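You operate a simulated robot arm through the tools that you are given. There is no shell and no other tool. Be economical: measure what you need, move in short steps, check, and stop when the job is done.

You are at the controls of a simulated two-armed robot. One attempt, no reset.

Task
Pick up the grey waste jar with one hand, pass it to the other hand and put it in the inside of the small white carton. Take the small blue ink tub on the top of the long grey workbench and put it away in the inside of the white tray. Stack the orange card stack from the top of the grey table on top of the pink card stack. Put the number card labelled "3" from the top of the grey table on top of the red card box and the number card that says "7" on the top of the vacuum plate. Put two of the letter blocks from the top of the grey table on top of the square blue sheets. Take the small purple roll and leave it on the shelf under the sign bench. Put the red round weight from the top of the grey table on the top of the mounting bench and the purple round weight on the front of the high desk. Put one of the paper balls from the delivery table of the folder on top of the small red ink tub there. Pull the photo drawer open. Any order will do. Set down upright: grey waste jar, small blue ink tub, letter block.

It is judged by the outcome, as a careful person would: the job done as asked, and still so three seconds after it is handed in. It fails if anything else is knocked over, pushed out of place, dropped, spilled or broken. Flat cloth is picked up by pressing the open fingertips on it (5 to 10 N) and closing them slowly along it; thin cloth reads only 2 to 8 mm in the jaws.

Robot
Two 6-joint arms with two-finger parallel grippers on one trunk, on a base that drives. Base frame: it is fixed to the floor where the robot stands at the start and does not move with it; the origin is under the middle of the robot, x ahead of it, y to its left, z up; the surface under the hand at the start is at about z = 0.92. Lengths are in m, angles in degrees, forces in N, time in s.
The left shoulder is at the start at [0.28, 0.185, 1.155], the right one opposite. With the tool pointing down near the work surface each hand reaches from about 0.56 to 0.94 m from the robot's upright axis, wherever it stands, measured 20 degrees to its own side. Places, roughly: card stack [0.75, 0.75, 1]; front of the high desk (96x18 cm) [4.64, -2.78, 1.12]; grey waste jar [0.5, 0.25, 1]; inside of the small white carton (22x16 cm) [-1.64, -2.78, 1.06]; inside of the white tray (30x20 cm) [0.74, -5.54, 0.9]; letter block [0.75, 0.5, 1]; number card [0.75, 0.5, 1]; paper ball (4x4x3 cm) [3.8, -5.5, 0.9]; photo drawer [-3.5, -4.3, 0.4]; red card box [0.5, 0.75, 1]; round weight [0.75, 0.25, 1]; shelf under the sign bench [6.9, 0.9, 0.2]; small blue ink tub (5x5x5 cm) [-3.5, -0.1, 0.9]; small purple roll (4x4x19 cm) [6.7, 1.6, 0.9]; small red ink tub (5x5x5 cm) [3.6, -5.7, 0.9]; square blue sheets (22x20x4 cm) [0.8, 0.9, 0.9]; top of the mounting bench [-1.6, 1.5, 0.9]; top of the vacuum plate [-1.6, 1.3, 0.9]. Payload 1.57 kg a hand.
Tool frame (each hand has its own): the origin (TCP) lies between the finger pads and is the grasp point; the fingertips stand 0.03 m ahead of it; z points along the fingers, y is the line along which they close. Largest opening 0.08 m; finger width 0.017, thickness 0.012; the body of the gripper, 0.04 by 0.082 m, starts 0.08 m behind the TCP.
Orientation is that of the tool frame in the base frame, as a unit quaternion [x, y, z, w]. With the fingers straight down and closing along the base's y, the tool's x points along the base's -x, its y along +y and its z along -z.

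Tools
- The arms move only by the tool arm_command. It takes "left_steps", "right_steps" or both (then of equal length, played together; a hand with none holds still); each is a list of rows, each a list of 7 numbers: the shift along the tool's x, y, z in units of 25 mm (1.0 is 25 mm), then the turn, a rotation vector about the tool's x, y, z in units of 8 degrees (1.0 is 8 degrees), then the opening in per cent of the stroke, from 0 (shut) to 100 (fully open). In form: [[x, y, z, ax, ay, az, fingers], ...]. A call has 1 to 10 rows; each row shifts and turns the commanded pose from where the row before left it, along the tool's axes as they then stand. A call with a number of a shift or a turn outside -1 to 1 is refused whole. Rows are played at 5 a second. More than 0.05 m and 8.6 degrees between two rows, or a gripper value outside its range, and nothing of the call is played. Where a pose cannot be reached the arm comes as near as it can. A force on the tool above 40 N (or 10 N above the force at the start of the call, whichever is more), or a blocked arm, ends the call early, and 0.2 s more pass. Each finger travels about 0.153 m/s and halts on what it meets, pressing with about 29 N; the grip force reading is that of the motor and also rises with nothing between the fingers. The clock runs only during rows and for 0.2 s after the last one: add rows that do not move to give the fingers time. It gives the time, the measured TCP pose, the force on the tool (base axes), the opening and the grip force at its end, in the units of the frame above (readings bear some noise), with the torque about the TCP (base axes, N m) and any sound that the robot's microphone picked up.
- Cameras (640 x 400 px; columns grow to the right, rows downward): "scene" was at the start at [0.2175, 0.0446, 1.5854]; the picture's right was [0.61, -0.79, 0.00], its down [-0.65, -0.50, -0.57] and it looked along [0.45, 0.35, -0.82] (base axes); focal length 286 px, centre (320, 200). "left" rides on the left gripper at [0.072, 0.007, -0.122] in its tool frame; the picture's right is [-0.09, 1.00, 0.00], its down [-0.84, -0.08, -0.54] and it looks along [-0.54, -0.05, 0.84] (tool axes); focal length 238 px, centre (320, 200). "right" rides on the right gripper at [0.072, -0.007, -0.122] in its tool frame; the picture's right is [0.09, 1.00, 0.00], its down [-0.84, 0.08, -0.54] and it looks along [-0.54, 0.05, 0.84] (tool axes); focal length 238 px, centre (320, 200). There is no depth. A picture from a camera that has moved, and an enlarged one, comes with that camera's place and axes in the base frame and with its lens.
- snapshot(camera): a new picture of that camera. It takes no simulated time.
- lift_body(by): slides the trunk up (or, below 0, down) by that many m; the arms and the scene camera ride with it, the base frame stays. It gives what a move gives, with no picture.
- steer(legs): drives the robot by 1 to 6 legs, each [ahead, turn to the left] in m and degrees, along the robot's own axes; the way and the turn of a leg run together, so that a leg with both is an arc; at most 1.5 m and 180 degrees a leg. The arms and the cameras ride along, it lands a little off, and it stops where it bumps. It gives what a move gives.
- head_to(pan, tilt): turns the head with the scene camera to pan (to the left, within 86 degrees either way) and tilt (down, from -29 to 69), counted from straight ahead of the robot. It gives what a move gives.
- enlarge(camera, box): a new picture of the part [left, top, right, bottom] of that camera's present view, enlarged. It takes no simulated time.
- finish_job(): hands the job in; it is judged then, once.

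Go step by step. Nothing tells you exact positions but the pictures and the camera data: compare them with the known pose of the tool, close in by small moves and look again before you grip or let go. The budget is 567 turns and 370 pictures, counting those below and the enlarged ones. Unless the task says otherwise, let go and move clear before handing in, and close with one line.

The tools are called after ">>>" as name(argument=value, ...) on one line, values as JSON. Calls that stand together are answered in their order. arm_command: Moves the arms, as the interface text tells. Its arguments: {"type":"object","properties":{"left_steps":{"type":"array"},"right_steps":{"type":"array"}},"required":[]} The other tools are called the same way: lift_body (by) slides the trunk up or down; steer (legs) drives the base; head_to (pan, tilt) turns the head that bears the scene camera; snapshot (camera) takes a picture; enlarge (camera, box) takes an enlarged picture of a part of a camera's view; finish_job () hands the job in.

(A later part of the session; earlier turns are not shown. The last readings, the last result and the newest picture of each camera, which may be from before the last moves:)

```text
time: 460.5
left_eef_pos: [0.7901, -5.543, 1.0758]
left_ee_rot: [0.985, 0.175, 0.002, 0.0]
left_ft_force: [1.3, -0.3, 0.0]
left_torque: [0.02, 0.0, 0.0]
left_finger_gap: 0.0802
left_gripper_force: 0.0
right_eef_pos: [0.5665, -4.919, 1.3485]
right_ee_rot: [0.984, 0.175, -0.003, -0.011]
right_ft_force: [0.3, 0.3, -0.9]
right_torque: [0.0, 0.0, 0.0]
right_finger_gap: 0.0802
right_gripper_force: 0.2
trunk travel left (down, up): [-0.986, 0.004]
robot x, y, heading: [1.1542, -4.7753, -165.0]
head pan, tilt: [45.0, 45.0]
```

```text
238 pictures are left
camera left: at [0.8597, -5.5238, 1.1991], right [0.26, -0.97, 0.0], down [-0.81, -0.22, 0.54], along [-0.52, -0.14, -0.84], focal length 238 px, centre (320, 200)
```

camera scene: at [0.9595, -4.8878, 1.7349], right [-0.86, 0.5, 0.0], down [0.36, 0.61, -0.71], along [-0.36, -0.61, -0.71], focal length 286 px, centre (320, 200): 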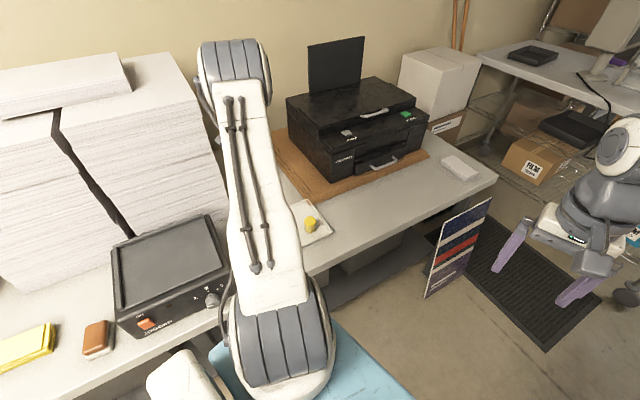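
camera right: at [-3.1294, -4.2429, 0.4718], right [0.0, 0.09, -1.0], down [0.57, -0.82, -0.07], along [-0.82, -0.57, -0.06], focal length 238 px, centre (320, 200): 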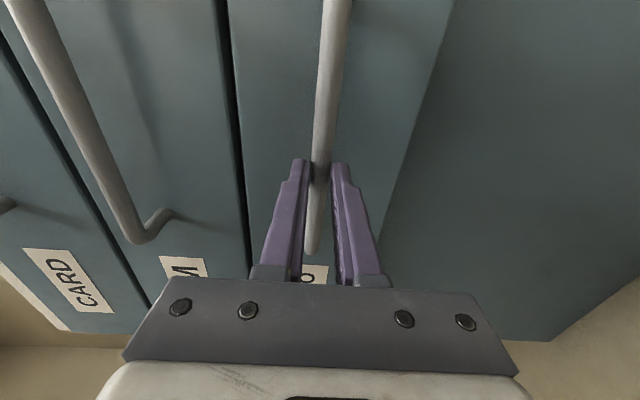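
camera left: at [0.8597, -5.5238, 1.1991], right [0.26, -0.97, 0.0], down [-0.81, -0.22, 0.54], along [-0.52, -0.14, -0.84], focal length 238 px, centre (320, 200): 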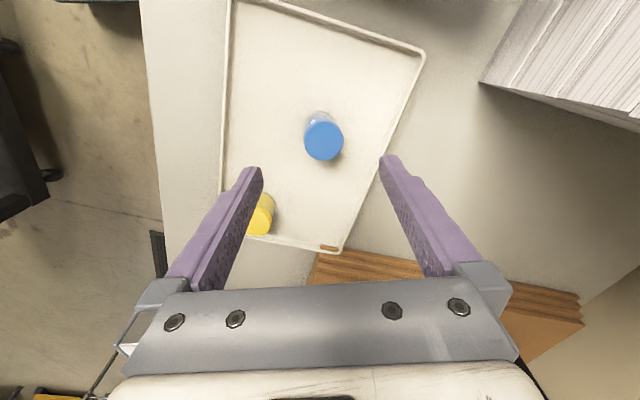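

The blue tub stands in the tray. Retract the left arm, back out, and turn toward the folder's delivery table near [3.8, -5.5].

>>> arm_command(left_steps=[[0, 0, -1, 0, 0, 0, 100], [0, 0, -1, 0, 0, 0, 100], [0, 0, -1, 0, 0, 0, 100], [0, 0, -1, 0, 0, 0, 100], [0, 0, -1, 0, 0, 0, 100], [0, 0, -1, 0, 0, 0, 100], [0, 0, -1, 0, 0, 0, 100], [0, 0, -1, 0, 0, 0, 100], [0, 0, -1, 0, 0, 0, 100], [0, 0, 0, 0, 0, 0, 100]])

>>> arm_command(left_steps=[[0.27, -1, 0, 0, 0, 0, 100], [0.27, -1, 0, 0, 0, 0, 100], [0.27, -1, 0, 0, 0, 0, 100], [0.27, -1, 0, 0, 0, 0, 100], [0.27, -1, 0, 0, 0, 0, 100], [0.27, -1, 0, 0, 0, 0, 100], [0.27, -1, 0, 0, 0, 0, 100], [0.27, -1, 0, 0, 0, 0, 100], [0.27, -1, 0, 0, 0, 0, 100], [0.27, -1, 0, 0, 0, 0, 100]])

>>> arm_command(left_steps=[[0.27, -1, 0, 0, 0, 0, 100], [0.27, -1, 0, 0, 0, 0, 100], [0.27, -1, 0, 0, 0, 0, 100], [0.27, -1, 0, 0, 0, 0, 100], [0.27, -1, 0, 0, 0, 0, 100]])

>>> steer(legs=[[-0.95, 0], [0, 165]])

>>> head_to(pan=-30, tilt=25)

>>> snapshot(camera="scene")

```text
time: 462.7
left_eef_pos: [0.7895, -5.5418, 1.3017]
left_ee_rot: [0.985, 0.175, 0.002, 0.0]
left_ft_force: [0.1, 0.4, -0.6]
left_torque: [0.01, 0.01, 0.0]
left_finger_gap: 0.0799
left_gripper_force: 0.1
right_eef_pos: [0.5653, -4.9194, 1.3476]
right_ee_rot: [0.984, 0.175, -0.003, -0.011]
right_ft_force: [0.6, -0.1, -0.2]
right_torque: [-0.01, 0.03, 0.02]
right_finger_gap: 0.0802
right_gripper_force: 0.2
trunk travel left (down, up): [-0.986, 0.004]
robot x, y, heading: [1.1548, -4.7773, -165.1]
head pan, tilt: [45.0, 45.0]
```

```text
time: 464.9
left_eef_pos: [0.7677, -5.2836, 1.3002]
left_ee_rot: [0.985, 0.175, 0.001, 0.0]
left_ft_force: [0.6, -0.3, 0.5]
left_torque: [-0.01, -0.02, -0.01]
left_finger_gap: 0.08
left_gripper_force: 0.1
right_eef_pos: [0.5659, -4.9196, 1.3488]
right_ee_rot: [0.984, 0.176, -0.003, -0.011]
right_ft_force: [-0.4, -0.3, 0.2]
right_torque: [0.0, 0.02, 0.01]
right_finger_gap: 0.0797
right_gripper_force: 0.1
trunk travel left (down, up): [-0.986, 0.004]
robot x, y, heading: [1.1552, -4.7739, -165.4]
head pan, tilt: [45.0, 45.0]
```

```text
time: 466.1
left_eef_pos: [0.7559, -5.1555, 1.3006]
left_ee_rot: [0.985, 0.174, 0.0, -0.001]
left_ft_force: [-0.1, -0.2, 0.6]
left_torque: [0.05, -0.01, 0.0]
left_finger_gap: 0.08
left_gripper_force: 0.2
right_eef_pos: [0.5654, -4.9196, 1.3492]
right_ee_rot: [0.984, 0.176, -0.003, -0.01]
right_ft_force: [0.1, 0.8, -0.5]
right_torque: [0.02, 0.01, -0.03]
right_finger_gap: 0.08
right_gripper_force: 0.0
trunk travel left (down, up): [-0.986, 0.004]
robot x, y, heading: [1.152, -4.7824, -164.8]
head pan, tilt: [45.0, 45.0]
```

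```text
time: 477.8
left_eef_pos: [2.555, -4.2672, 1.3009]
left_ee_rot: [-0.047, 0.999, 0.0, -0.001]
left_ft_force: [-0.2, 0.7, 0.1]
left_torque: [0.02, 0.01, -0.04]
left_finger_gap: 0.0801
left_gripper_force: 0.1
right_eef_pos: [2.6799, -4.5462, 1.3487]
right_ee_rot: [-0.047, 0.999, -0.011, 0.002]
right_ft_force: [0.1, -0.2, 0.0]
right_torque: [0.01, -0.01, -0.02]
right_finger_gap: 0.0797
right_gripper_force: 0.0
trunk travel left (down, up): [-0.986, 0.004]
robot x, y, heading: [2.0728, -4.528, 0.2]
head pan, tilt: [45.0, 45.0]
```

```text
time: 479.3
left_eef_pos: [2.5562, -4.2688, 1.3005]
left_ee_rot: [-0.047, 0.999, 0.0, -0.001]
left_ft_force: [-0.5, 1.1, -0.2]
left_torque: [0.02, 0.0, 0.0]
left_finger_gap: 0.0801
left_gripper_force: 0.0
right_eef_pos: [2.6799, -4.5471, 1.3471]
right_ee_rot: [-0.047, 0.999, -0.011, 0.002]
right_ft_force: [-0.1, 0.3, 0.1]
right_torque: [0.0, 0.01, 0.0]
right_finger_gap: 0.0799
right_gripper_force: 0.1
trunk travel left (down, up): [-0.986, 0.004]
robot x, y, heading: [2.0738, -4.5337, 0.2]
head pan, tilt: [-30.0, 25.0]
```

```text
237 pictures are left
camera scene: at [2.3139, -4.5787, 1.7655], right [-0.5, -0.87, 0.0], down [-0.37, 0.21, -0.91], along [0.79, -0.45, -0.42], focal length 286 px, centre (320, 200)
```

scene: 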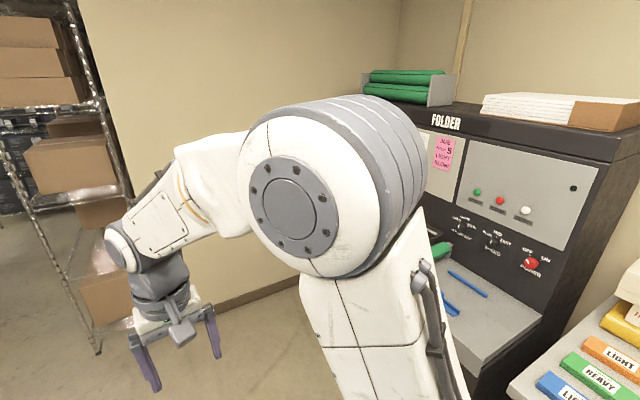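

>>> steer(legs=[[0, -60]])

>>> head_to(pan=10, tilt=35)

>>> snapshot(camera="scene")

```text
time: 482.4
left_eef_pos: [2.5359, -4.8336, 1.2998]
left_ee_rot: [0.471, 0.882, 0.001, -0.001]
left_ft_force: [1.0, -0.2, -0.3]
left_torque: [0.03, 0.01, 0.01]
left_finger_gap: 0.0803
left_gripper_force: 0.1
right_eef_pos: [2.3502, -5.0737, 1.3488]
right_ee_rot: [0.471, 0.882, -0.01, -0.004]
right_ft_force: [0.4, -0.3, -1.1]
right_torque: [0.0, -0.02, 0.03]
right_finger_gap: 0.0797
right_gripper_force: 0.0
trunk travel left (down, up): [-0.986, 0.004]
robot x, y, heading: [2.0731, -4.5336, -61.7]
head pan, tilt: [-30.0, 25.0]
```

```text
time: 483.4
left_eef_pos: [2.5359, -4.8326, 1.3003]
left_ee_rot: [0.471, 0.882, 0.001, -0.001]
left_ft_force: [-0.4, 0.2, 0.2]
left_torque: [0.01, -0.02, 0.0]
left_finger_gap: 0.08
left_gripper_force: 0.0
right_eef_pos: [2.3501, -5.074, 1.3494]
right_ee_rot: [0.471, 0.882, -0.01, -0.004]
right_ft_force: [-1.2, 0.0, 0.2]
right_torque: [-0.01, 0.03, 0.03]
right_finger_gap: 0.0799
right_gripper_force: 0.0
trunk travel left (down, up): [-0.986, 0.004]
robot x, y, heading: [2.0743, -4.5333, -61.4]
head pan, tilt: [10.0, 35.0]
```

```text
236 pictures are left
camera scene: at [2.2043, -4.7433, 1.7498], right [-0.79, -0.62, 0.0], down [-0.35, 0.45, -0.82], along [0.51, -0.64, -0.57], focal length 286 px, centre (320, 200)
```

scene: 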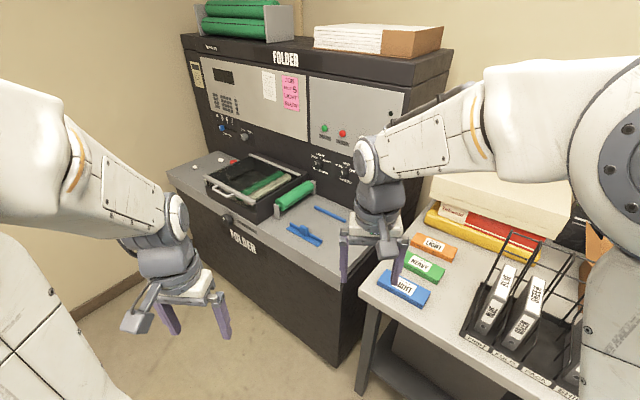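

>>> enlarge(camera="scene", box=[150, 120, 350, 260])

```text
2.86 times, centred on (250, 190) of scene
camera zoom: at [2.2043, -4.7433, 1.7498], right [-0.79, -0.62, 0.0], down [-0.35, 0.45, -0.82], along [0.51, -0.64, -0.57], focal length 817 px, centre (520, 229)
```

zoom: 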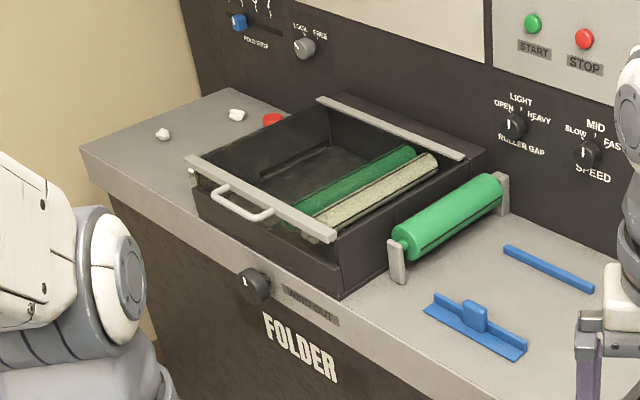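

Paper balls are at ≈[3.77, -5.48] and [3.72, -5.63]; the red tub at ≈[3.63, -5.66] behind a black tray. I'll tuck the left hand inward and drive there, mindful of the wall at x≈4.1.

>>> arm_command(left_steps=[[0, -0.8, 0, 0, 0, 0, 100], [0, -0.8, 0, 0, 0, 0, 100], [0, -0.8, 0, 0, 0, 0, 100], [0, -0.8, 0, 0, 0, 0, 100], [0, -0.8, 0, 0, 0, 0, 100]], right_steps=[[0.8, -0.8, 0, 0, 0, 0, 100], [0.8, -0.8, 0, 0, 0, 0, 100], [0.4, -0.8, 0, 0, 0, 0, 100], [0, -0.8, 0, 0, 0, 0, 100], [0, -0.8, 0, 0, 0, 0, 100]])

>>> steer(legs=[[0, 71.5], [0.93, 0], [0, -60], [0.58, 0], [0, -40]])

>>> head_to(pan=0, tilt=50)

>>> snapshot(camera="scene")

```text
time: 484.6
left_eef_pos: [2.4535, -4.8891, 1.2992]
left_ee_rot: [0.472, 0.881, 0.001, -0.001]
left_ft_force: [0.1, 0.2, -0.1]
left_torque: [-0.01, 0.0, 0.02]
left_finger_gap: 0.0801
left_gripper_force: 0.0
right_eef_pos: [2.2394, -5.0884, 1.3497]
right_ee_rot: [0.471, 0.882, -0.01, -0.004]
right_ft_force: [0.3, -0.2, 0.6]
right_torque: [-0.01, -0.02, 0.0]
right_finger_gap: 0.08
right_gripper_force: 0.1
trunk travel left (down, up): [-0.986, 0.004]
robot x, y, heading: [2.0736, -4.5338, -61.6]
head pan, tilt: [10.0, 35.0]
```

```text
time: 500.1
left_eef_pos: [3.5708, -5.241, 1.3005]
left_ee_rot: [0.651, 0.759, 0.0, 0.0]
left_ft_force: [0.6, -0.5, -0.2]
left_torque: [0.01, 0.04, 0.02]
left_finger_gap: 0.0799
left_gripper_force: 0.1
right_eef_pos: [3.2933, -5.3314, 1.3501]
right_ee_rot: [0.65, 0.76, -0.009, -0.006]
right_ft_force: [0.0, 0.4, 0.9]
right_torque: [-0.04, 0.0, 0.0]
right_finger_gap: 0.0798
right_gripper_force: 0.1
trunk travel left (down, up): [-0.986, 0.004]
robot x, y, heading: [3.3792, -4.757, -86.7]
head pan, tilt: [10.0, 35.0]
```

```text
time: 500.9
left_eef_pos: [3.5709, -5.2412, 1.2993]
left_ee_rot: [0.652, 0.758, 0.0, -0.001]
left_ft_force: [0.4, -0.3, 0.4]
left_torque: [0.01, 0.02, -0.03]
left_finger_gap: 0.0798
left_gripper_force: 0.1
right_eef_pos: [3.2938, -5.3309, 1.3509]
right_ee_rot: [0.65, 0.76, -0.008, -0.006]
right_ft_force: [0.3, 0.5, -0.6]
right_torque: [0.0, -0.04, -0.02]
right_finger_gap: 0.08
right_gripper_force: 0.1
trunk travel left (down, up): [-0.986, 0.004]
robot x, y, heading: [3.374, -4.7585, -86.6]
head pan, tilt: [0.0, 50.0]
```

```text
234 pictures are left
camera scene: at [3.3908, -4.9953, 1.7281], right [-1.0, -0.06, 0.0], down [-0.04, 0.76, -0.64], along [0.04, -0.64, -0.77], focal length 286 px, centre (320, 200)
```

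scene: 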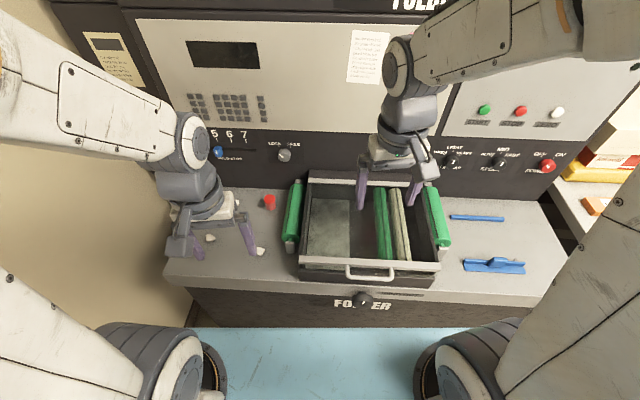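

Ball 2 at ≈[3.618, -5.456] and red tub at ≈[3.617, -5.647]. I'll advance 0.12 m and put the left hand above the ball.

>>> steer(legs=[[0.12, 0]])

>>> arm_command(left_steps=[[-0.8, 0.12, 0, 0, 0, 0, 100], [-0.8, 0.12, 0, 0, 0, 0, 100], [-0.8, 0.12, 0, 0, 0, 0, 100], [-0.8, 0.12, 0, 0, 0, 0, 100], [-0.4, 0.1, 0.5, 0, 0, 0, 100], [0, 0, 1, 0, 0, 0, 100], [0, 0, 1, 0, 0, 0, 100], [0, 0, 1, 0, 0, 0, 100], [0, 0, 1, 0, 0, 0, 100], [0, 0, 1, 0, 0, 0, 100]])

>>> snapshot(camera="left")

```text
time: 502.1
left_eef_pos: [3.5772, -5.3623, 1.2997]
left_ee_rot: [0.651, 0.759, 0.001, -0.001]
left_ft_force: [0.1, -0.2, 0.0]
left_torque: [0.01, -0.04, 0.0]
left_finger_gap: 0.0801
left_gripper_force: 0.1
right_eef_pos: [3.2993, -5.4528, 1.3496]
right_ee_rot: [0.65, 0.759, -0.008, -0.007]
right_ft_force: [0.3, -0.4, 0.7]
right_torque: [-0.01, 0.01, -0.01]
right_finger_gap: 0.0797
right_gripper_force: 0.1
trunk travel left (down, up): [-0.986, 0.004]
robot x, y, heading: [3.3821, -4.8812, -86.9]
head pan, tilt: [0.0, 50.0]
```

```text
time: 504.3
left_eef_pos: [3.6055, -5.4495, 1.162]
left_ee_rot: [0.651, 0.759, 0.001, 0.0]
left_ft_force: [0.2, -0.3, 0.2]
left_torque: [-0.01, 0.01, -0.03]
left_finger_gap: 0.0801
left_gripper_force: 0.1
right_eef_pos: [3.2996, -5.4526, 1.3487]
right_ee_rot: [0.65, 0.76, -0.009, -0.007]
right_ft_force: [-0.1, 0.6, 0.7]
right_torque: [-0.01, 0.01, 0.0]
right_finger_gap: 0.08
right_gripper_force: 0.1
trunk travel left (down, up): [-0.986, 0.004]
robot x, y, heading: [3.3859, -4.8804, -86.8]
head pan, tilt: [0.0, 50.0]
```

```text
233 pictures are left
camera left: at [3.5998, -5.3774, 1.2839], right [1.0, 0.06, 0.0], down [0.05, -0.84, 0.54], along [0.03, -0.54, -0.84], focal length 238 px, centre (320, 200)
```

left: 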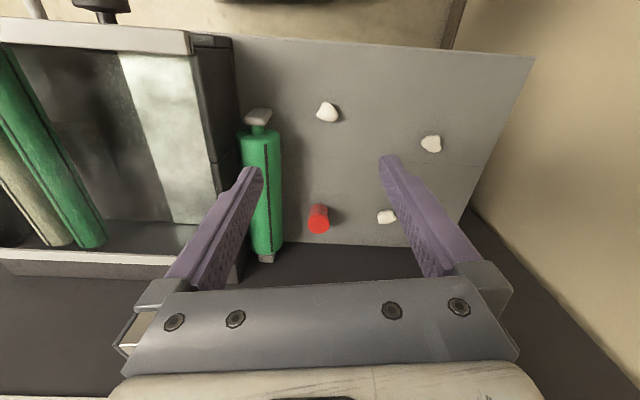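

>>> arm_command(left_steps=[[-0.59, 0.29, 0.3, 0, 0, 0, 100], [0, 0, 1, 0, 0, 0, 100], [0, 0, 1, 0, 0, 0, 100], [0, 0, 1, 0, 0, 0, 100], [0, 0, 1, 0, 0, 0, 100], [0, 0, 1, 0, 0, 0, 100], [0, 0, 1, 0, 0, 0, 100], [0, 0, 1, 0, 0, 0, 100], [0, 0, 0, 0, 0, 0, 100]])

>>> snapshot(camera="left")

>>> enlarge(camera="scene", box=[170, 150, 330, 270])

```text
time: 506.3
left_eef_pos: [3.6131, -5.4627, 0.9814]
left_ee_rot: [0.651, 0.759, 0.001, 0.0]
left_ft_force: [0.1, 0.1, 1.1]
left_torque: [-0.02, 0.01, -0.01]
left_finger_gap: 0.0802
left_gripper_force: 0.2
right_eef_pos: [3.2993, -5.4527, 1.3505]
right_ee_rot: [0.651, 0.759, -0.007, -0.007]
right_ft_force: [-0.9, 0.3, 0.4]
right_torque: [0.0, 0.03, -0.03]
right_finger_gap: 0.0801
right_gripper_force: 0.1
trunk travel left (down, up): [-0.986, 0.004]
robot x, y, heading: [3.3836, -4.8815, -86.7]
head pan, tilt: [0.0, 50.0]
```

```text
232 pictures are left
camera left: at [3.6085, -5.3906, 1.1034], right [1.0, 0.06, 0.0], down [0.05, -0.84, 0.54], along [0.03, -0.54, -0.84], focal length 238 px, centre (320, 200)
```

left: 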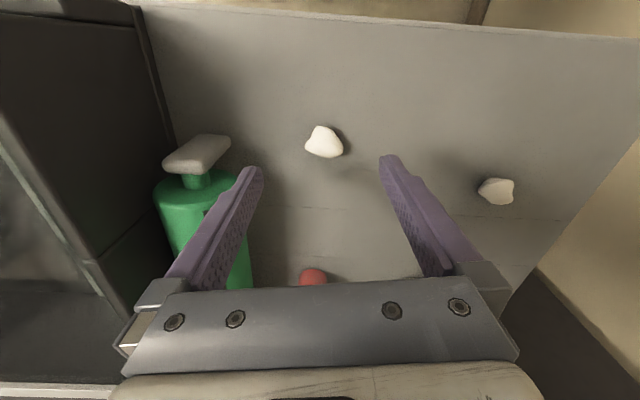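

```text
3.33 times, centred on (250, 210) of scene
camera zoom: at [3.3973, -5.1167, 1.728], right [-1.0, -0.06, 0.0], down [-0.04, 0.77, -0.64], along [0.04, -0.64, -0.77], focal length 953 px, centre (553, 167)
```

zoom: 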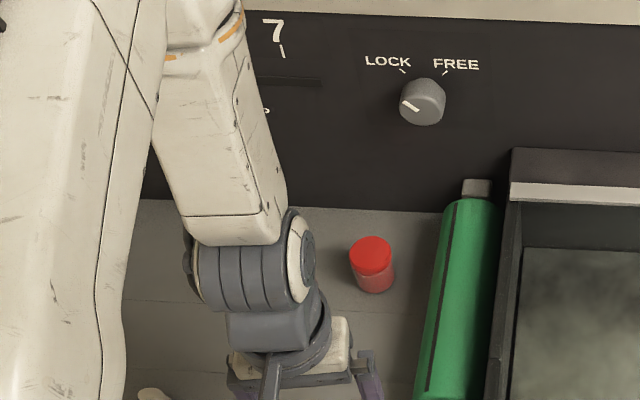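

Ball centre ≈[3.615, -5.463, 0.894]. Lower to TCP 0.914 and grip.

>>> arm_command(left_steps=[[0, 0.06, 0.9, 0, 0, 0, 100], [0, 0, 0.9, 0, 0, 0, 100], [0, 0, 0.9, 0, 0, 0, 100], [0, 0, 0, 0, 0, 0, 70], [0, 0, 0, 0, 0, 0, 40], [0, 0, 0, 0, 0, 0, 10], [0, 0, 0, 0, 0, 0, 10], [0, 0, -0.3, 0, 0, 0, 10], [0, 0, -0.7, 0, 0, 0, 10], [0, 0, -1, 0, 0, 0, 10]])

>>> snapshot(camera="left")

```text
time: 508.5
left_eef_pos: [3.6162, -5.4618, 0.9637]
left_ee_rot: [0.651, 0.759, 0.001, -0.001]
left_ft_force: [-0.2, -0.3, 0.0]
left_torque: [-0.03, 0.0, 0.03]
left_finger_gap: 0.0338
left_gripper_force: 29.6
right_eef_pos: [3.2997, -5.4531, 1.3507]
right_ee_rot: [0.651, 0.759, -0.008, -0.007]
right_ft_force: [0.5, 0.6, 0.1]
right_torque: [-0.04, -0.02, -0.02]
right_finger_gap: 0.0802
right_gripper_force: 0.0
trunk travel left (down, up): [-0.986, 0.004]
robot x, y, heading: [3.3834, -4.8776, -87.0]
head pan, tilt: [0.0, 50.0]
```

```text
230 pictures are left
camera left: at [3.6109, -5.3895, 1.0861], right [1.0, 0.06, 0.0], down [0.05, -0.84, 0.54], along [0.03, -0.54, -0.84], focal length 238 px, centre (320, 200)
```

left: 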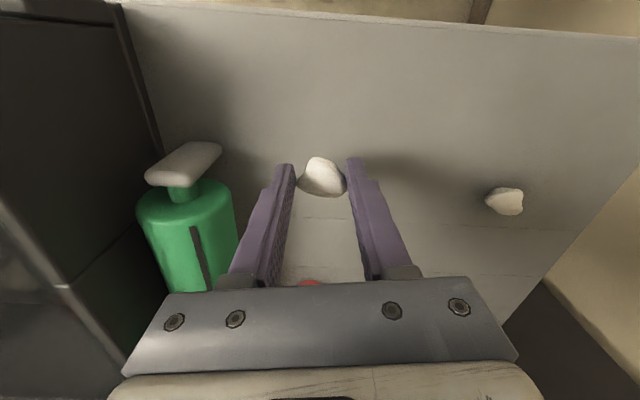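

Ball held. Lift and move over the red tub.

>>> arm_command(left_steps=[[0, 0, -1, 0, 0, 0, 10], [0, 0, -1, 0, 0, 0, 10], [0, 0, -1, 0, 0, 0, 10], [0, 0, -1, 0, 0, 0, 10], [-0.9, -0.15, 0, 0, 0, 0, 10], [-0.9, -0.15, 0, 0, 0, 0, 10], [-0.9, -0.15, 0, 0, 0, 0, 10], [-0.9, -0.15, 0, 0, 0, 0, 10], [-0.9, -0.15, 0, 0, 0, 0, 10], [0, 0, 0, 0, 0, 0, 10]])

>>> snapshot(camera="left")

>>> snapshot(camera="scene")

```text
time: 510.7
left_eef_pos: [3.6139, -5.5765, 1.0606]
left_ee_rot: [0.651, 0.759, 0.001, -0.001]
left_ft_force: [0.7, -0.3, 0.1]
left_torque: [0.01, -0.02, 0.01]
left_finger_gap: 0.0342
left_gripper_force: 28.8
right_eef_pos: [3.2996, -5.4523, 1.349]
right_ee_rot: [0.651, 0.759, -0.007, -0.006]
right_ft_force: [-0.3, 0.7, -0.5]
right_torque: [0.0, -0.02, -0.02]
right_finger_gap: 0.0801
right_gripper_force: 0.1
trunk travel left (down, up): [-0.986, 0.004]
robot x, y, heading: [3.3848, -4.8816, -86.7]
head pan, tilt: [0.0, 50.0]
```

```text
229 pictures are left
camera left: at [3.6088, -5.5045, 1.1841], right [1.0, 0.06, 0.0], down [0.05, -0.84, 0.54], along [0.03, -0.54, -0.84], focal length 238 px, centre (320, 200)
```

left: 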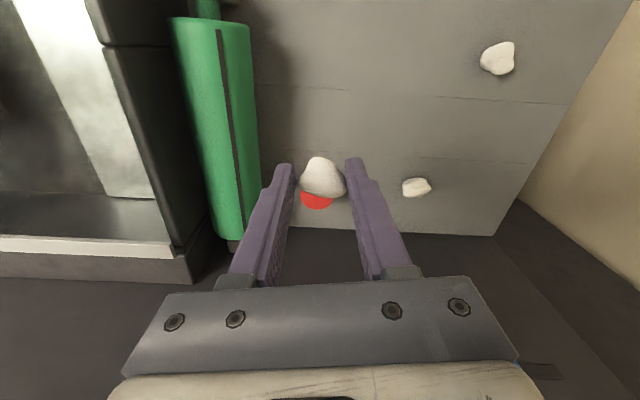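

```text
228 pictures are left
camera scene: at [3.3973, -5.1166, 1.728], right [-1.0, -0.06, 0.0], down [-0.04, 0.76, -0.64], along [0.04, -0.64, -0.77], focal length 286 px, centre (320, 200)
```

scene: 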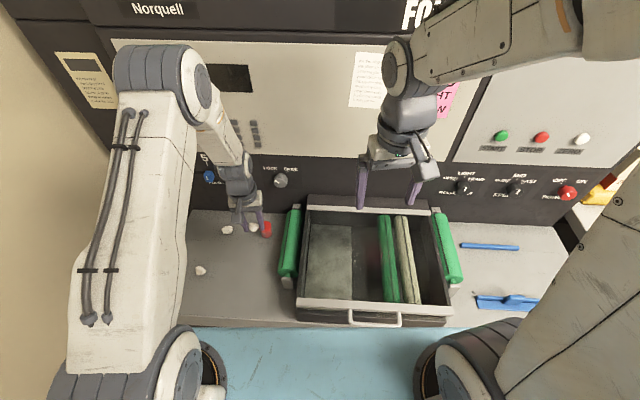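

Tub centre ≈[3.617, -5.664], lid top ≈0.923. Move over it and lower.

>>> arm_command(left_steps=[[-0.9, -0.1, 0, 0, 0, 0, 10], [-0.9, -0.1, 0, 0, 0, 0, 10], [-0.9, -0.1, 0, 0, 0, 0, 10], [-0.78, -0.1, 0, 0, 0, 0, 10], [0, 0, 0.8, 0, 0, 0, 10], [0, 0, 0.8, 0, 0, 0, 10], [0, 0, 0.8, 0, 0, 0, 10], [0, 0, 0.4, 0, 0, 0, 10], [0, 0, 0, 0, 0, 0, 10]])

>>> snapshot(camera="left")

>>> enlarge(camera="scene", box=[190, 150, 330, 270])

```text
time: 512.7
left_eef_pos: [3.6184, -5.6631, 0.9918]
left_ee_rot: [0.652, 0.758, 0.0, 0.0]
left_ft_force: [0.2, -0.4, 0.3]
left_torque: [0.01, -0.02, -0.02]
left_finger_gap: 0.0339
left_gripper_force: 29.5
right_eef_pos: [3.3, -5.4528, 1.351]
right_ee_rot: [0.65, 0.759, -0.008, -0.006]
right_ft_force: [0.5, 0.1, 0.7]
right_torque: [0.0, 0.02, -0.05]
right_finger_gap: 0.0801
right_gripper_force: 0.0
trunk travel left (down, up): [-0.986, 0.004]
robot x, y, heading: [3.3822, -4.8836, -86.5]
head pan, tilt: [0.0, 50.0]
```

```text
227 pictures are left
camera left: at [3.6136, -5.5909, 1.1134], right [1.0, 0.06, 0.0], down [0.05, -0.84, 0.54], along [0.03, -0.54, -0.84], focal length 238 px, centre (320, 200)
```

left: 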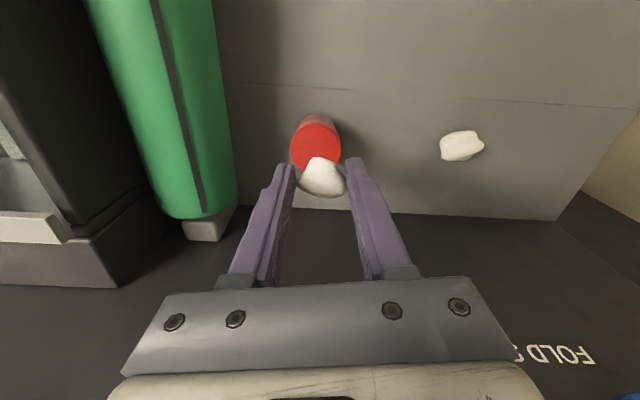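

```text
3.33 times, centred on (260, 210) of scene
camera zoom: at [3.3973, -5.1166, 1.728], right [-1.0, -0.06, 0.0], down [-0.04, 0.76, -0.64], along [0.04, -0.64, -0.77], focal length 953 px, centre (520, 167)
```

zoom: 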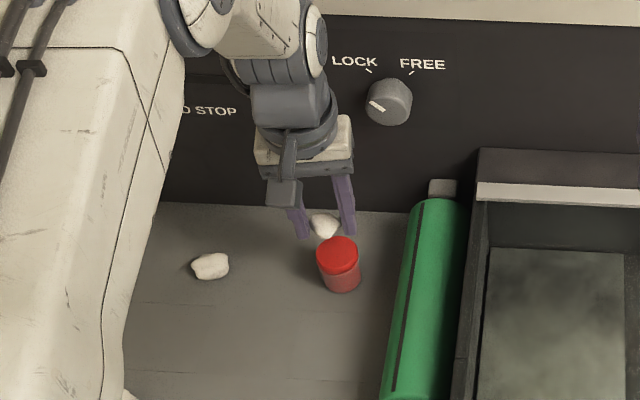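

Nearly centred; shift 5 mm and lower toward the lid.

>>> arm_command(left_steps=[[0, -0.2, 0.3, 0, 0, 0, 10], [0, 0, 0.4, 0, 0, 0, 10], [0, 0, 0.2, 0, 0, 0, 10], [0, 0, 0.1, 0, 0, 0, 10], [0, 0, 0, 0, 0, 0, 10]])

>>> enlarge(camera="scene", box=[210, 180, 310, 250])

>>> snapshot(camera="left")

```text
time: 513.9
left_eef_pos: [3.6127, -5.6647, 0.9665]
left_ee_rot: [0.651, 0.759, 0.0, -0.001]
left_ft_force: [0.4, 0.7, 0.1]
left_torque: [0.03, 0.01, -0.01]
left_finger_gap: 0.0338
left_gripper_force: 29.0
right_eef_pos: [3.299, -5.4534, 1.3508]
right_ee_rot: [0.651, 0.759, -0.008, -0.006]
right_ft_force: [-0.6, 0.6, -0.2]
right_torque: [0.0, -0.03, 0.02]
right_finger_gap: 0.0801
right_gripper_force: 0.0
trunk travel left (down, up): [-0.986, 0.004]
robot x, y, heading: [3.3821, -4.8787, -86.4]
head pan, tilt: [0.0, 50.0]
```

```text
5.71 times, centred on (260, 215) of scene
camera zoom: at [3.3973, -5.1166, 1.728], right [-1.0, -0.06, 0.0], down [-0.04, 0.76, -0.64], along [0.04, -0.64, -0.77], focal length 1634 px, centre (663, 114)
```

zoom: 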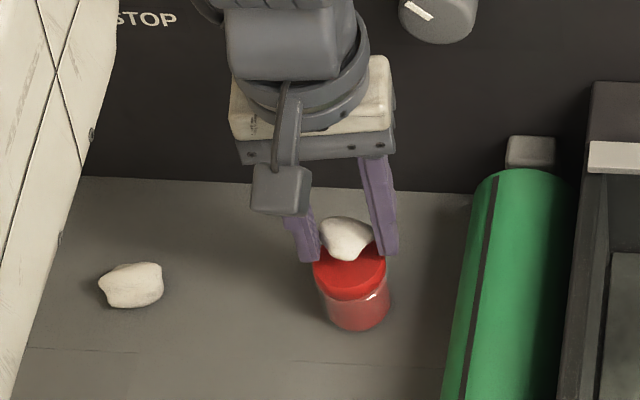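

```text
224 pictures are left
camera left: at [3.6077, -5.5924, 1.0887], right [1.0, 0.06, 0.0], down [0.05, -0.84, 0.54], along [0.03, -0.54, -0.84], focal length 238 px, centre (320, 200)
```

left: 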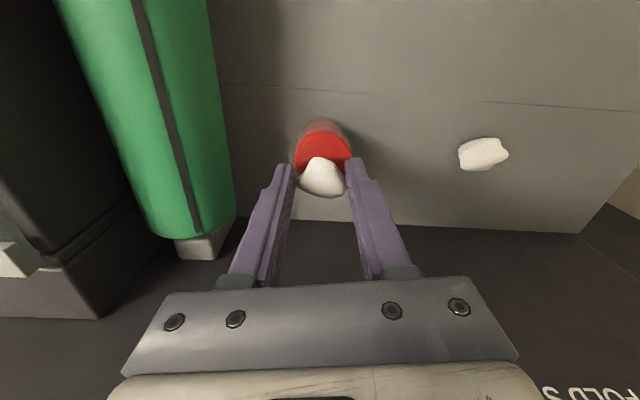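

The ball is ≈10 mm too far back; correct and lower in small steps.

>>> arm_command(left_steps=[[0.4, 0, 0, 0, 0, 0, 10], [0, 0, 0.08, 0, 0, 0, 10], [0, 0, 0.08, 0, 0, 0, 10], [0, 0, 0, 0, 0, 0, 10]])

>>> enlarge(camera="scene", box=[210, 180, 310, 250])

```text
time: 514.9
left_eef_pos: [3.6106, -5.6554, 0.9632]
left_ee_rot: [0.651, 0.759, 0.0, -0.001]
left_ft_force: [-0.7, 0.7, 0.5]
left_torque: [0.02, 0.02, 0.02]
left_finger_gap: 0.0335
left_gripper_force: 28.7
right_eef_pos: [3.2996, -5.4532, 1.3502]
right_ee_rot: [0.651, 0.759, -0.007, -0.007]
right_ft_force: [-0.6, -0.3, 0.5]
right_torque: [-0.03, -0.02, 0.0]
right_finger_gap: 0.0801
right_gripper_force: 0.0
trunk travel left (down, up): [-0.986, 0.004]
robot x, y, heading: [3.386, -4.8776, -86.6]
head pan, tilt: [0.0, 50.0]
```

```text
5.71 times, centred on (260, 215) of scene
camera zoom: at [3.3973, -5.1166, 1.728], right [-1.0, -0.06, 0.0], down [-0.04, 0.76, -0.64], along [0.04, -0.64, -0.77], focal length 1634 px, centre (663, 114)
```

zoom: 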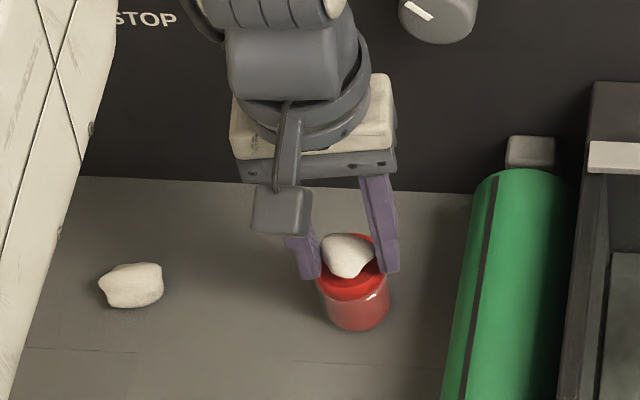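

>>> arm_command(left_steps=[[0, 0, 0.08, 0, 0, 0, 10], [0, 0, 0.08, 0, 0, 0, 10], [0, 0, 0, 0, 0, 0, 10]])

```text
time: 515.7
left_eef_pos: [3.6096, -5.6553, 0.9605]
left_ee_rot: [0.651, 0.759, -0.001, 0.001]
left_ft_force: [0.7, 0.9, 19.9]
left_torque: [-0.06, -0.11, -0.01]
left_finger_gap: 0.0338
left_gripper_force: 29.1
right_eef_pos: [3.2993, -5.4519, 1.3514]
right_ee_rot: [0.651, 0.759, -0.008, -0.006]
right_ft_force: [0.1, 0.3, -0.4]
right_torque: [-0.01, 0.01, 0.01]
right_finger_gap: 0.0799
right_gripper_force: 0.0
trunk travel left (down, up): [-0.986, 0.004]
robot x, y, heading: [3.381, -4.8787, -86.8]
head pan, tilt: [0.0, 50.0]
```

Contact. Ease off, open slowly and rise.

>>> arm_command(left_steps=[[0, 0, -0.05, 0, 0, 0, 10], [0, 0, 0, 0, 0, 0, 44], [0, 0, 0, 0, 0, 0, 50], [0, 0, 0, 0, 0, 0, 60], [0, 0, 0, 0, 0, 0, 70], [0, 0, -0.3, 0, 0, 0, 70], [0, 0, -0.6, 0, 0, 0, 70], [0, 0, -1, 0, 0, 0, 70], [0, 0, -1, 0, 0, 0, 70], [0, 0, 0, 0, 0, 0, 70]])

>>> enlarge(camera="scene", box=[210, 180, 310, 250])

>>> snapshot(camera="left")

```text
time: 517.9
left_eef_pos: [3.6102, -5.6549, 1.0329]
left_ee_rot: [0.651, 0.759, 0.001, -0.001]
left_ft_force: [0.0, -0.1, -0.1]
left_torque: [0.01, -0.01, 0.0]
left_finger_gap: 0.0561
left_gripper_force: 0.1
right_eef_pos: [3.2997, -5.4525, 1.3514]
right_ee_rot: [0.651, 0.759, -0.008, -0.006]
right_ft_force: [-0.6, 0.3, 0.0]
right_torque: [0.04, -0.02, -0.03]
right_finger_gap: 0.0796
right_gripper_force: 0.2
trunk travel left (down, up): [-0.986, 0.004]
robot x, y, heading: [3.381, -4.8779, -86.8]
head pan, tilt: [0.0, 50.0]
```

```text
5.71 times, centred on (260, 215) of scene
camera zoom: at [3.3973, -5.1165, 1.728], right [-1.0, -0.06, 0.0], down [-0.04, 0.76, -0.64], along [0.04, -0.64, -0.77], focal length 1634 px, centre (663, 114)
```

zoom: 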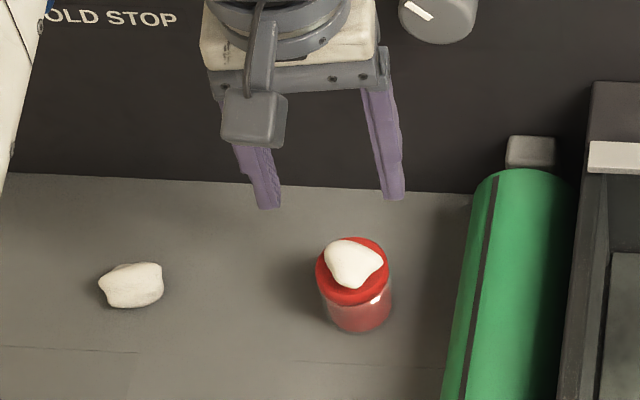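

```text
221 pictures are left
camera left: at [3.606, -5.5829, 1.1545], right [1.0, 0.06, 0.0], down [0.05, -0.84, 0.54], along [0.03, -0.54, -0.84], focal length 238 px, centre (320, 200)
```

left: 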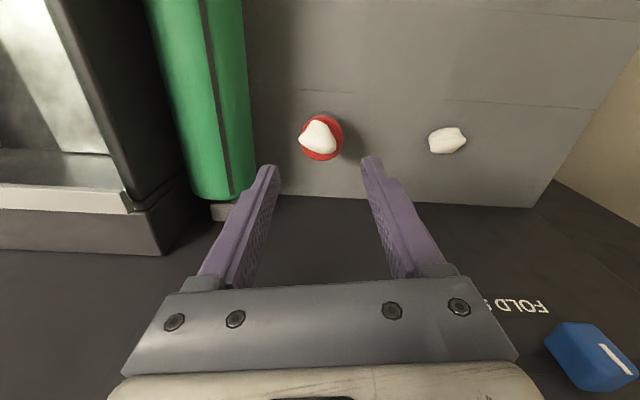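

The paper ball sits on the red tub. Now back to the grey table for the jar and purple weight; retract the arm and drive out the way I came.

>>> arm_command(left_steps=[[0, 0, -1, 0, 0, 0, 100], [0, 0, -1, 0, 0, 0, 100], [0, 0, -1, 0, 0, 0, 100], [0, 0, -1, 0, 0, 0, 100], [0, 0, -1, 0, 0, 0, 100], [0, 0, -1, 0, 0, 0, 100], [0, 0, -1, 0, 0, 0, 100], [0, 0, -1, 0, 0, 0, 100], [0, 0, -1, 0, 0, 0, 100], [0, 0, -1, 0, 0, 0, 100]])

>>> arm_command(left_steps=[[1, 0, 0, 0, 0, 0, 100], [1, 0, 0, 0, 0, 0, 100], [1, 0, 0, 0, 0, 0, 100], [1, 0, 0, 0, 0, 0, 100], [1, 0, 0, 0, 0, 0, 100], [1, 0, 0, 0, 0, 0, 100], [1, 0, 0, 0, 0, 0, 100], [1, 0, 0, 0, 0, 0, 100], [1, 0, 0, 0, 0, 0, 100], [1, 0, 0, 0, 0, 0, 100]])

>>> steer(legs=[[-0.35, 0], [0, -93.2], [1.4, 0], [0, -90], [0.95, 0]])

```text
time: 520.1
left_eef_pos: [3.6121, -5.6543, 1.2826]
left_ee_rot: [0.652, 0.759, 0.001, -0.001]
left_ft_force: [-0.5, -0.9, 0.4]
left_torque: [0.01, 0.06, 0.0]
left_finger_gap: 0.0798
left_gripper_force: 0.0
right_eef_pos: [3.2982, -5.4523, 1.3505]
right_ee_rot: [0.651, 0.759, -0.008, -0.006]
right_ft_force: [-0.2, 0.4, -0.4]
right_torque: [-0.03, 0.02, 0.01]
right_finger_gap: 0.0798
right_gripper_force: 0.1
trunk travel left (down, up): [-0.986, 0.004]
robot x, y, heading: [3.3897, -4.8819, -86.7]
head pan, tilt: [0.0, 50.0]
```

```text
time: 522.3
left_eef_pos: [3.5742, -5.4064, 1.2833]
left_ee_rot: [0.651, 0.759, 0.0, 0.0]
left_ft_force: [-0.1, -0.4, 0.0]
left_torque: [0.02, -0.02, 0.01]
left_finger_gap: 0.0801
left_gripper_force: 0.0
right_eef_pos: [3.299, -5.4532, 1.3495]
right_ee_rot: [0.651, 0.759, -0.008, -0.006]
right_ft_force: [-0.1, -0.2, 0.5]
right_torque: [0.02, -0.03, 0.03]
right_finger_gap: 0.0802
right_gripper_force: 0.0
trunk travel left (down, up): [-0.986, 0.004]
robot x, y, heading: [3.3801, -4.877, -86.6]
head pan, tilt: [0.0, 50.0]
```

```text
time: 543.3
left_eef_pos: [1.7232, -3.1189, 1.2834]
left_ee_rot: [0.759, -0.651, 0.001, 0.001]
left_ft_force: [-0.2, 0.4, -0.1]
left_torque: [0.0, 0.0, 0.01]
left_finger_gap: 0.0801
left_gripper_force: 0.0
right_eef_pos: [2.0001, -3.072, 1.3501]
right_ee_rot: [0.758, -0.652, 0.006, -0.008]
right_ft_force: [0.6, 0.8, 1.1]
right_torque: [0.04, -0.02, 0.0]
right_finger_gap: 0.0801
right_gripper_force: 0.1
trunk travel left (down, up): [-0.986, 0.004]
robot x, y, heading: [1.9184, -3.6461, 93.4]
head pan, tilt: [0.0, 50.0]
```

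>>> steer(legs=[[0, 74], [0.84, 0], [0, 12.6]])

>>> head_to(pan=0, tilt=45)

>>> snapshot(camera="scene")

```text
time: 550.6
left_eef_pos: [0.6208, -3.4793, 1.284]
left_ee_rot: [0.996, -0.091, 0.0, -0.001]
left_ft_force: [0.0, 0.3, 0.0]
left_torque: [0.0, 0.06, 0.04]
left_finger_gap: 0.0801
left_gripper_force: 0.0
right_eef_pos: [0.6666, -3.2035, 1.3508]
right_ee_rot: [0.996, -0.089, 0.001, -0.012]
right_ft_force: [-0.1, -0.6, -0.9]
right_torque: [-0.03, 0.04, 0.01]
right_finger_gap: 0.0798
right_gripper_force: 0.1
trunk travel left (down, up): [-0.986, 0.004]
robot x, y, heading: [1.173, -3.4973, 156.0]
head pan, tilt: [0.0, 50.0]
stopped in leg 2: the robot was blocked; the commanded pose is now the measured one
```

```text
time: 551.3
left_eef_pos: [0.6199, -3.4792, 1.2825]
left_ee_rot: [0.996, -0.091, 0.002, 0.0]
left_ft_force: [-0.5, -0.1, 0.3]
left_torque: [0.0, 0.0, 0.0]
left_finger_gap: 0.0799
left_gripper_force: 0.1
right_eef_pos: [0.6648, -3.2042, 1.3497]
right_ee_rot: [0.996, -0.091, 0.001, -0.012]
right_ft_force: [0.3, -0.1, 0.6]
right_torque: [0.02, 0.02, 0.02]
right_finger_gap: 0.08
right_gripper_force: 0.0
trunk travel left (down, up): [-0.986, 0.004]
robot x, y, heading: [1.1665, -3.5011, 156.0]
head pan, tilt: [0.0, 45.0]
```

```text
220 pictures are left
camera scene: at [0.9506, -3.3986, 1.7349], right [0.41, 0.91, 0.0], down [0.65, -0.29, -0.71], along [-0.65, 0.29, -0.71], focal length 286 px, centre (320, 200)
```

scene: 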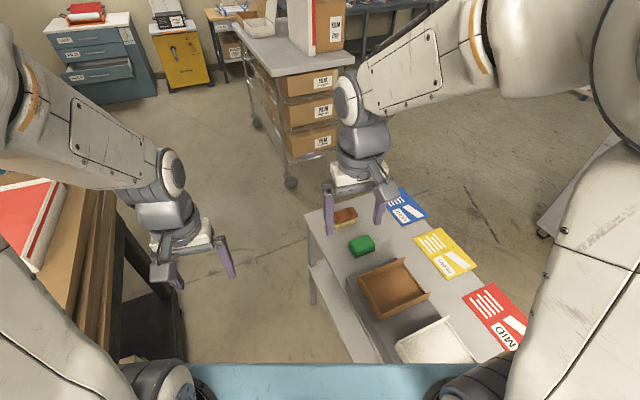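

The base corner touched the side-table leg because I was angled; nothing was displaced. I'll back off and re-enter the gap straight along y=-3.457.

>>> steer(legs=[[-0.8, 0], [0, -21], [0.52, 0], [0, 45]])

```text
time: 553.0
left_eef_pos: [0.7556, -3.542, 1.2817]
left_ee_rot: [0.996, -0.091, 0.002, 0.0]
left_ft_force: [-1.2, 0.3, -0.1]
left_torque: [-0.02, -0.11, -0.02]
left_finger_gap: 0.08
left_gripper_force: 0.1
right_eef_pos: [0.8013, -3.2649, 1.3478]
right_ee_rot: [0.996, -0.09, 0.003, -0.01]
right_ft_force: [-0.5, 0.7, -0.9]
right_torque: [-0.05, -0.1, 0.01]
right_finger_gap: 0.0802
right_gripper_force: 0.2
trunk travel left (down, up): [-0.986, 0.004]
robot x, y, heading: [1.3117, -3.5629, 155.7]
head pan, tilt: [0.0, 45.0]
stopped in leg 1: the robot was blocked; the commanded pose is now the measured one
```

>>> head_to(pan=86, tilt=60)

>>> snapshot(camera="scene")

>>> head_to(pan=-86, tilt=60)

>>> snapshot(camera="scene")

```text
time: 554.6
left_eef_pos: [0.7577, -3.5417, 1.2832]
left_ee_rot: [0.996, -0.092, 0.001, 0.001]
left_ft_force: [0.1, -0.1, -0.5]
left_torque: [-0.04, 0.0, -0.01]
left_finger_gap: 0.0801
left_gripper_force: 0.0
right_eef_pos: [0.8029, -3.2668, 1.3506]
right_ee_rot: [0.996, -0.09, 0.001, -0.012]
right_ft_force: [0.5, -0.5, -0.5]
right_torque: [-0.02, 0.0, 0.0]
right_finger_gap: 0.0798
right_gripper_force: 0.0
trunk travel left (down, up): [-0.986, 0.004]
robot x, y, heading: [1.3087, -3.5598, 155.9]
head pan, tilt: [85.9, 60.0]
```

```text
219 pictures are left
camera scene: at [1.1317, -3.5528, 1.7155], right [-0.88, 0.47, 0.0], down [0.41, 0.76, -0.5], along [-0.24, -0.44, -0.87], focal length 286 px, centre (320, 200)
```

scene: 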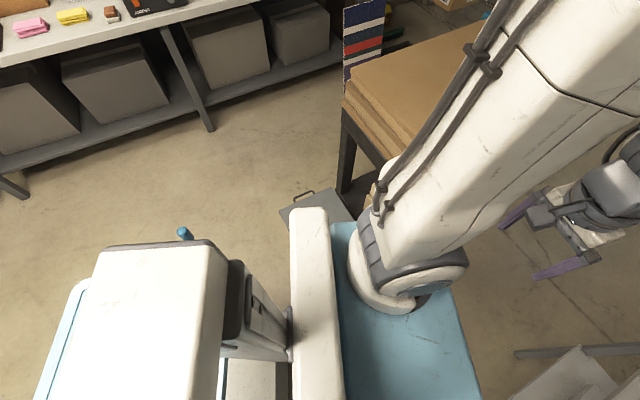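

```text
time: 557.2
left_eef_pos: [0.7599, -3.5417, 1.2837]
left_ee_rot: [0.996, -0.091, 0.001, 0.0]
left_ft_force: [-0.5, 0.5, 0.4]
left_torque: [-0.02, 0.0, 0.0]
left_finger_gap: 0.0799
left_gripper_force: 0.1
right_eef_pos: [0.8039, -3.2665, 1.3501]
right_ee_rot: [0.996, -0.091, 0.001, -0.011]
right_ft_force: [0.0, -0.6, -0.6]
right_torque: [0.0, 0.0, -0.01]
right_finger_gap: 0.0801
right_gripper_force: 0.1
trunk travel left (down, up): [-0.986, 0.004]
robot x, y, heading: [1.3075, -3.5607, 156.2]
head pan, tilt: [-85.9, 60.0]
```

```text
218 pictures are left
camera scene: at [1.1861, -3.4314, 1.7154], right [0.94, -0.34, 0.0], down [-0.3, -0.81, -0.5], along [0.17, 0.47, -0.87], focal length 286 px, centre (320, 200)
```

scene: 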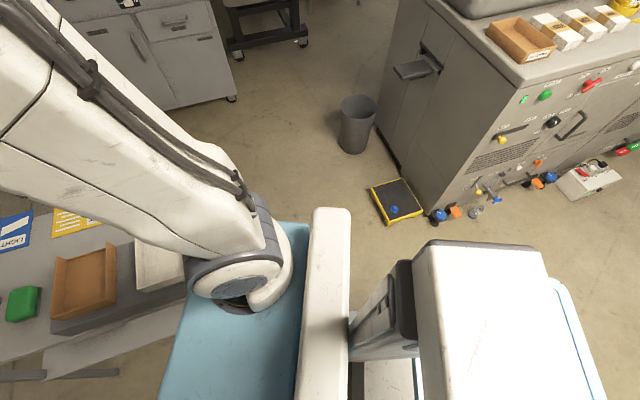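

>>> steer(legs=[[0, 10]])

>>> steer(legs=[[-0.2, 0]])

```text
time: 558.3
left_eef_pos: [0.7632, -3.6382, 1.2838]
left_ee_rot: [1.0, -0.003, 0.001, 0.001]
left_ft_force: [0.0, 0.4, 0.1]
left_torque: [0.03, -0.02, 0.01]
left_finger_gap: 0.0798
left_gripper_force: 0.1
right_eef_pos: [0.7603, -3.359, 1.3493]
right_ee_rot: [1.0, -0.002, 0.0, -0.011]
right_ft_force: [-0.6, -1.1, 0.0]
right_torque: [0.01, 0.0, 0.03]
right_finger_gap: 0.08
right_gripper_force: 0.2
trunk travel left (down, up): [-0.986, 0.004]
robot x, y, heading: [1.3106, -3.559, 166.0]
head pan, tilt: [-85.9, 60.0]
```

```text
time: 559.9
left_eef_pos: [0.955, -3.6868, 1.2831]
left_ee_rot: [1.0, -0.004, 0.001, 0.0]
left_ft_force: [-0.8, -0.6, -0.9]
left_torque: [-0.01, 0.03, 0.02]
left_finger_gap: 0.08
left_gripper_force: 0.1
right_eef_pos: [0.9522, -3.4074, 1.3499]
right_ee_rot: [1.0, -0.002, 0.0, -0.011]
right_ft_force: [0.1, -0.3, -0.2]
right_torque: [-0.01, -0.01, 0.0]
right_finger_gap: 0.0799
right_gripper_force: 0.0
trunk travel left (down, up): [-0.986, 0.004]
robot x, y, heading: [1.5005, -3.6064, 165.6]
head pan, tilt: [-85.9, 60.0]
```

>>> head_to(pan=86, tilt=50)

>>> snapshot(camera="scene")

```text
time: 562.5
left_eef_pos: [0.9561, -3.6857, 1.2839]
left_ee_rot: [1.0, -0.003, 0.0, 0.001]
left_ft_force: [0.0, -0.3, -0.2]
left_torque: [0.03, 0.04, -0.04]
left_finger_gap: 0.08
left_gripper_force: 0.0
right_eef_pos: [0.9519, -3.407, 1.3503]
right_ee_rot: [1.0, -0.003, 0.0, -0.011]
right_ft_force: [0.6, 0.2, 0.2]
right_torque: [0.0, -0.01, 0.0]
right_finger_gap: 0.08
right_gripper_force: 0.1
trunk travel left (down, up): [-0.986, 0.004]
robot x, y, heading: [1.5041, -3.6101, 166.0]
head pan, tilt: [85.9, 50.0]
```

```text
217 pictures are left
camera scene: at [1.3221, -3.6418, 1.728], right [-0.95, 0.31, 0.0], down [0.24, 0.73, -0.64], along [-0.2, -0.61, -0.77], focal length 286 px, centre (320, 200)
```

scene: 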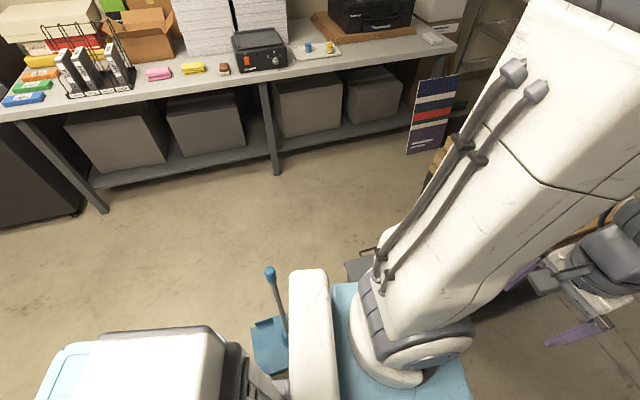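

A long-handled blue dustpan stands at [1.35…1.5, -4.1] — that's what blocked me; it still stands. I'll reposition from the east and line up exactly.

>>> steer(legs=[[-0.6, 0], [0, -16], [0.6, 0], [0, 30]])

```text
time: 571.2
left_eef_pos: [1.06, -3.6701, 1.2829]
left_ee_rot: [0.993, 0.122, 0.001, 0.0]
left_ft_force: [-0.1, -0.1, -0.7]
left_torque: [-0.04, -0.03, -0.02]
left_finger_gap: 0.0799
left_gripper_force: 0.1
right_eef_pos: [0.9873, -3.4009, 1.3499]
right_ee_rot: [0.992, 0.123, -0.002, -0.011]
right_ft_force: [0.1, -0.3, -0.6]
right_torque: [0.0, 0.03, 0.02]
right_finger_gap: 0.0798
right_gripper_force: 0.0
trunk travel left (down, up): [-0.986, 0.004]
robot x, y, heading: [1.5699, -3.4563, -179.4]
head pan, tilt: [85.9, 50.0]
```

Lined up at y=-3.456. Drive through in steps.

>>> steer(legs=[[0, -0.6], [0.6, 0]])

```text
time: 575.0
left_eef_pos: [0.4559, -3.6625, 1.2826]
left_ee_rot: [0.993, 0.116, 0.001, 0.0]
left_ft_force: [-0.8, 0.0, 0.0]
left_torque: [-0.01, -0.01, 0.02]
left_finger_gap: 0.0802
left_gripper_force: 0.0
right_eef_pos: [0.3847, -3.394, 1.352]
right_ee_rot: [0.993, 0.118, -0.002, -0.011]
right_ft_force: [0.2, 0.2, 1.0]
right_torque: [-0.01, -0.01, -0.01]
right_finger_gap: 0.08
right_gripper_force: 0.1
trunk travel left (down, up): [-0.986, 0.004]
robot x, y, heading: [0.9677, -3.4583, 179.8]
head pan, tilt: [85.9, 50.0]
```

>>> steer(legs=[[0.7, 0]])

>>> steer(legs=[[0.75, 0]])

```text
time: 578.8
left_eef_pos: [-0.2354, -3.6588, 1.2834]
left_ee_rot: [0.993, 0.116, 0.0, 0.0]
left_ft_force: [-0.2, -0.1, 0.1]
left_torque: [0.01, -0.03, -0.02]
left_finger_gap: 0.0801
left_gripper_force: 0.0
right_eef_pos: [-0.3052, -3.3895, 1.3502]
right_ee_rot: [0.993, 0.116, -0.001, -0.011]
right_ft_force: [0.0, 0.5, -0.2]
right_torque: [0.0, -0.01, -0.02]
right_finger_gap: 0.0798
right_gripper_force: 0.1
trunk travel left (down, up): [-0.986, 0.004]
robot x, y, heading: [0.2724, -3.4569, 179.9]
head pan, tilt: [85.9, 50.0]
```

```text
time: 582.8
left_eef_pos: [-0.9869, -3.651, 1.2836]
left_ee_rot: [0.994, 0.114, 0.002, 0.0]
left_ft_force: [-1.1, 0.8, 0.1]
left_torque: [0.0, -0.02, 0.01]
left_finger_gap: 0.0797
left_gripper_force: 0.1
right_eef_pos: [-1.0554, -3.3789, 1.3507]
right_ee_rot: [0.993, 0.114, -0.001, -0.011]
right_ft_force: [0.5, 0.5, -0.7]
right_torque: [-0.05, 0.0, -0.02]
right_finger_gap: 0.0801
right_gripper_force: 0.0
trunk travel left (down, up): [-0.986, 0.004]
robot x, y, heading: [-0.4765, -3.4485, 179.2]
head pan, tilt: [85.9, 50.0]
```

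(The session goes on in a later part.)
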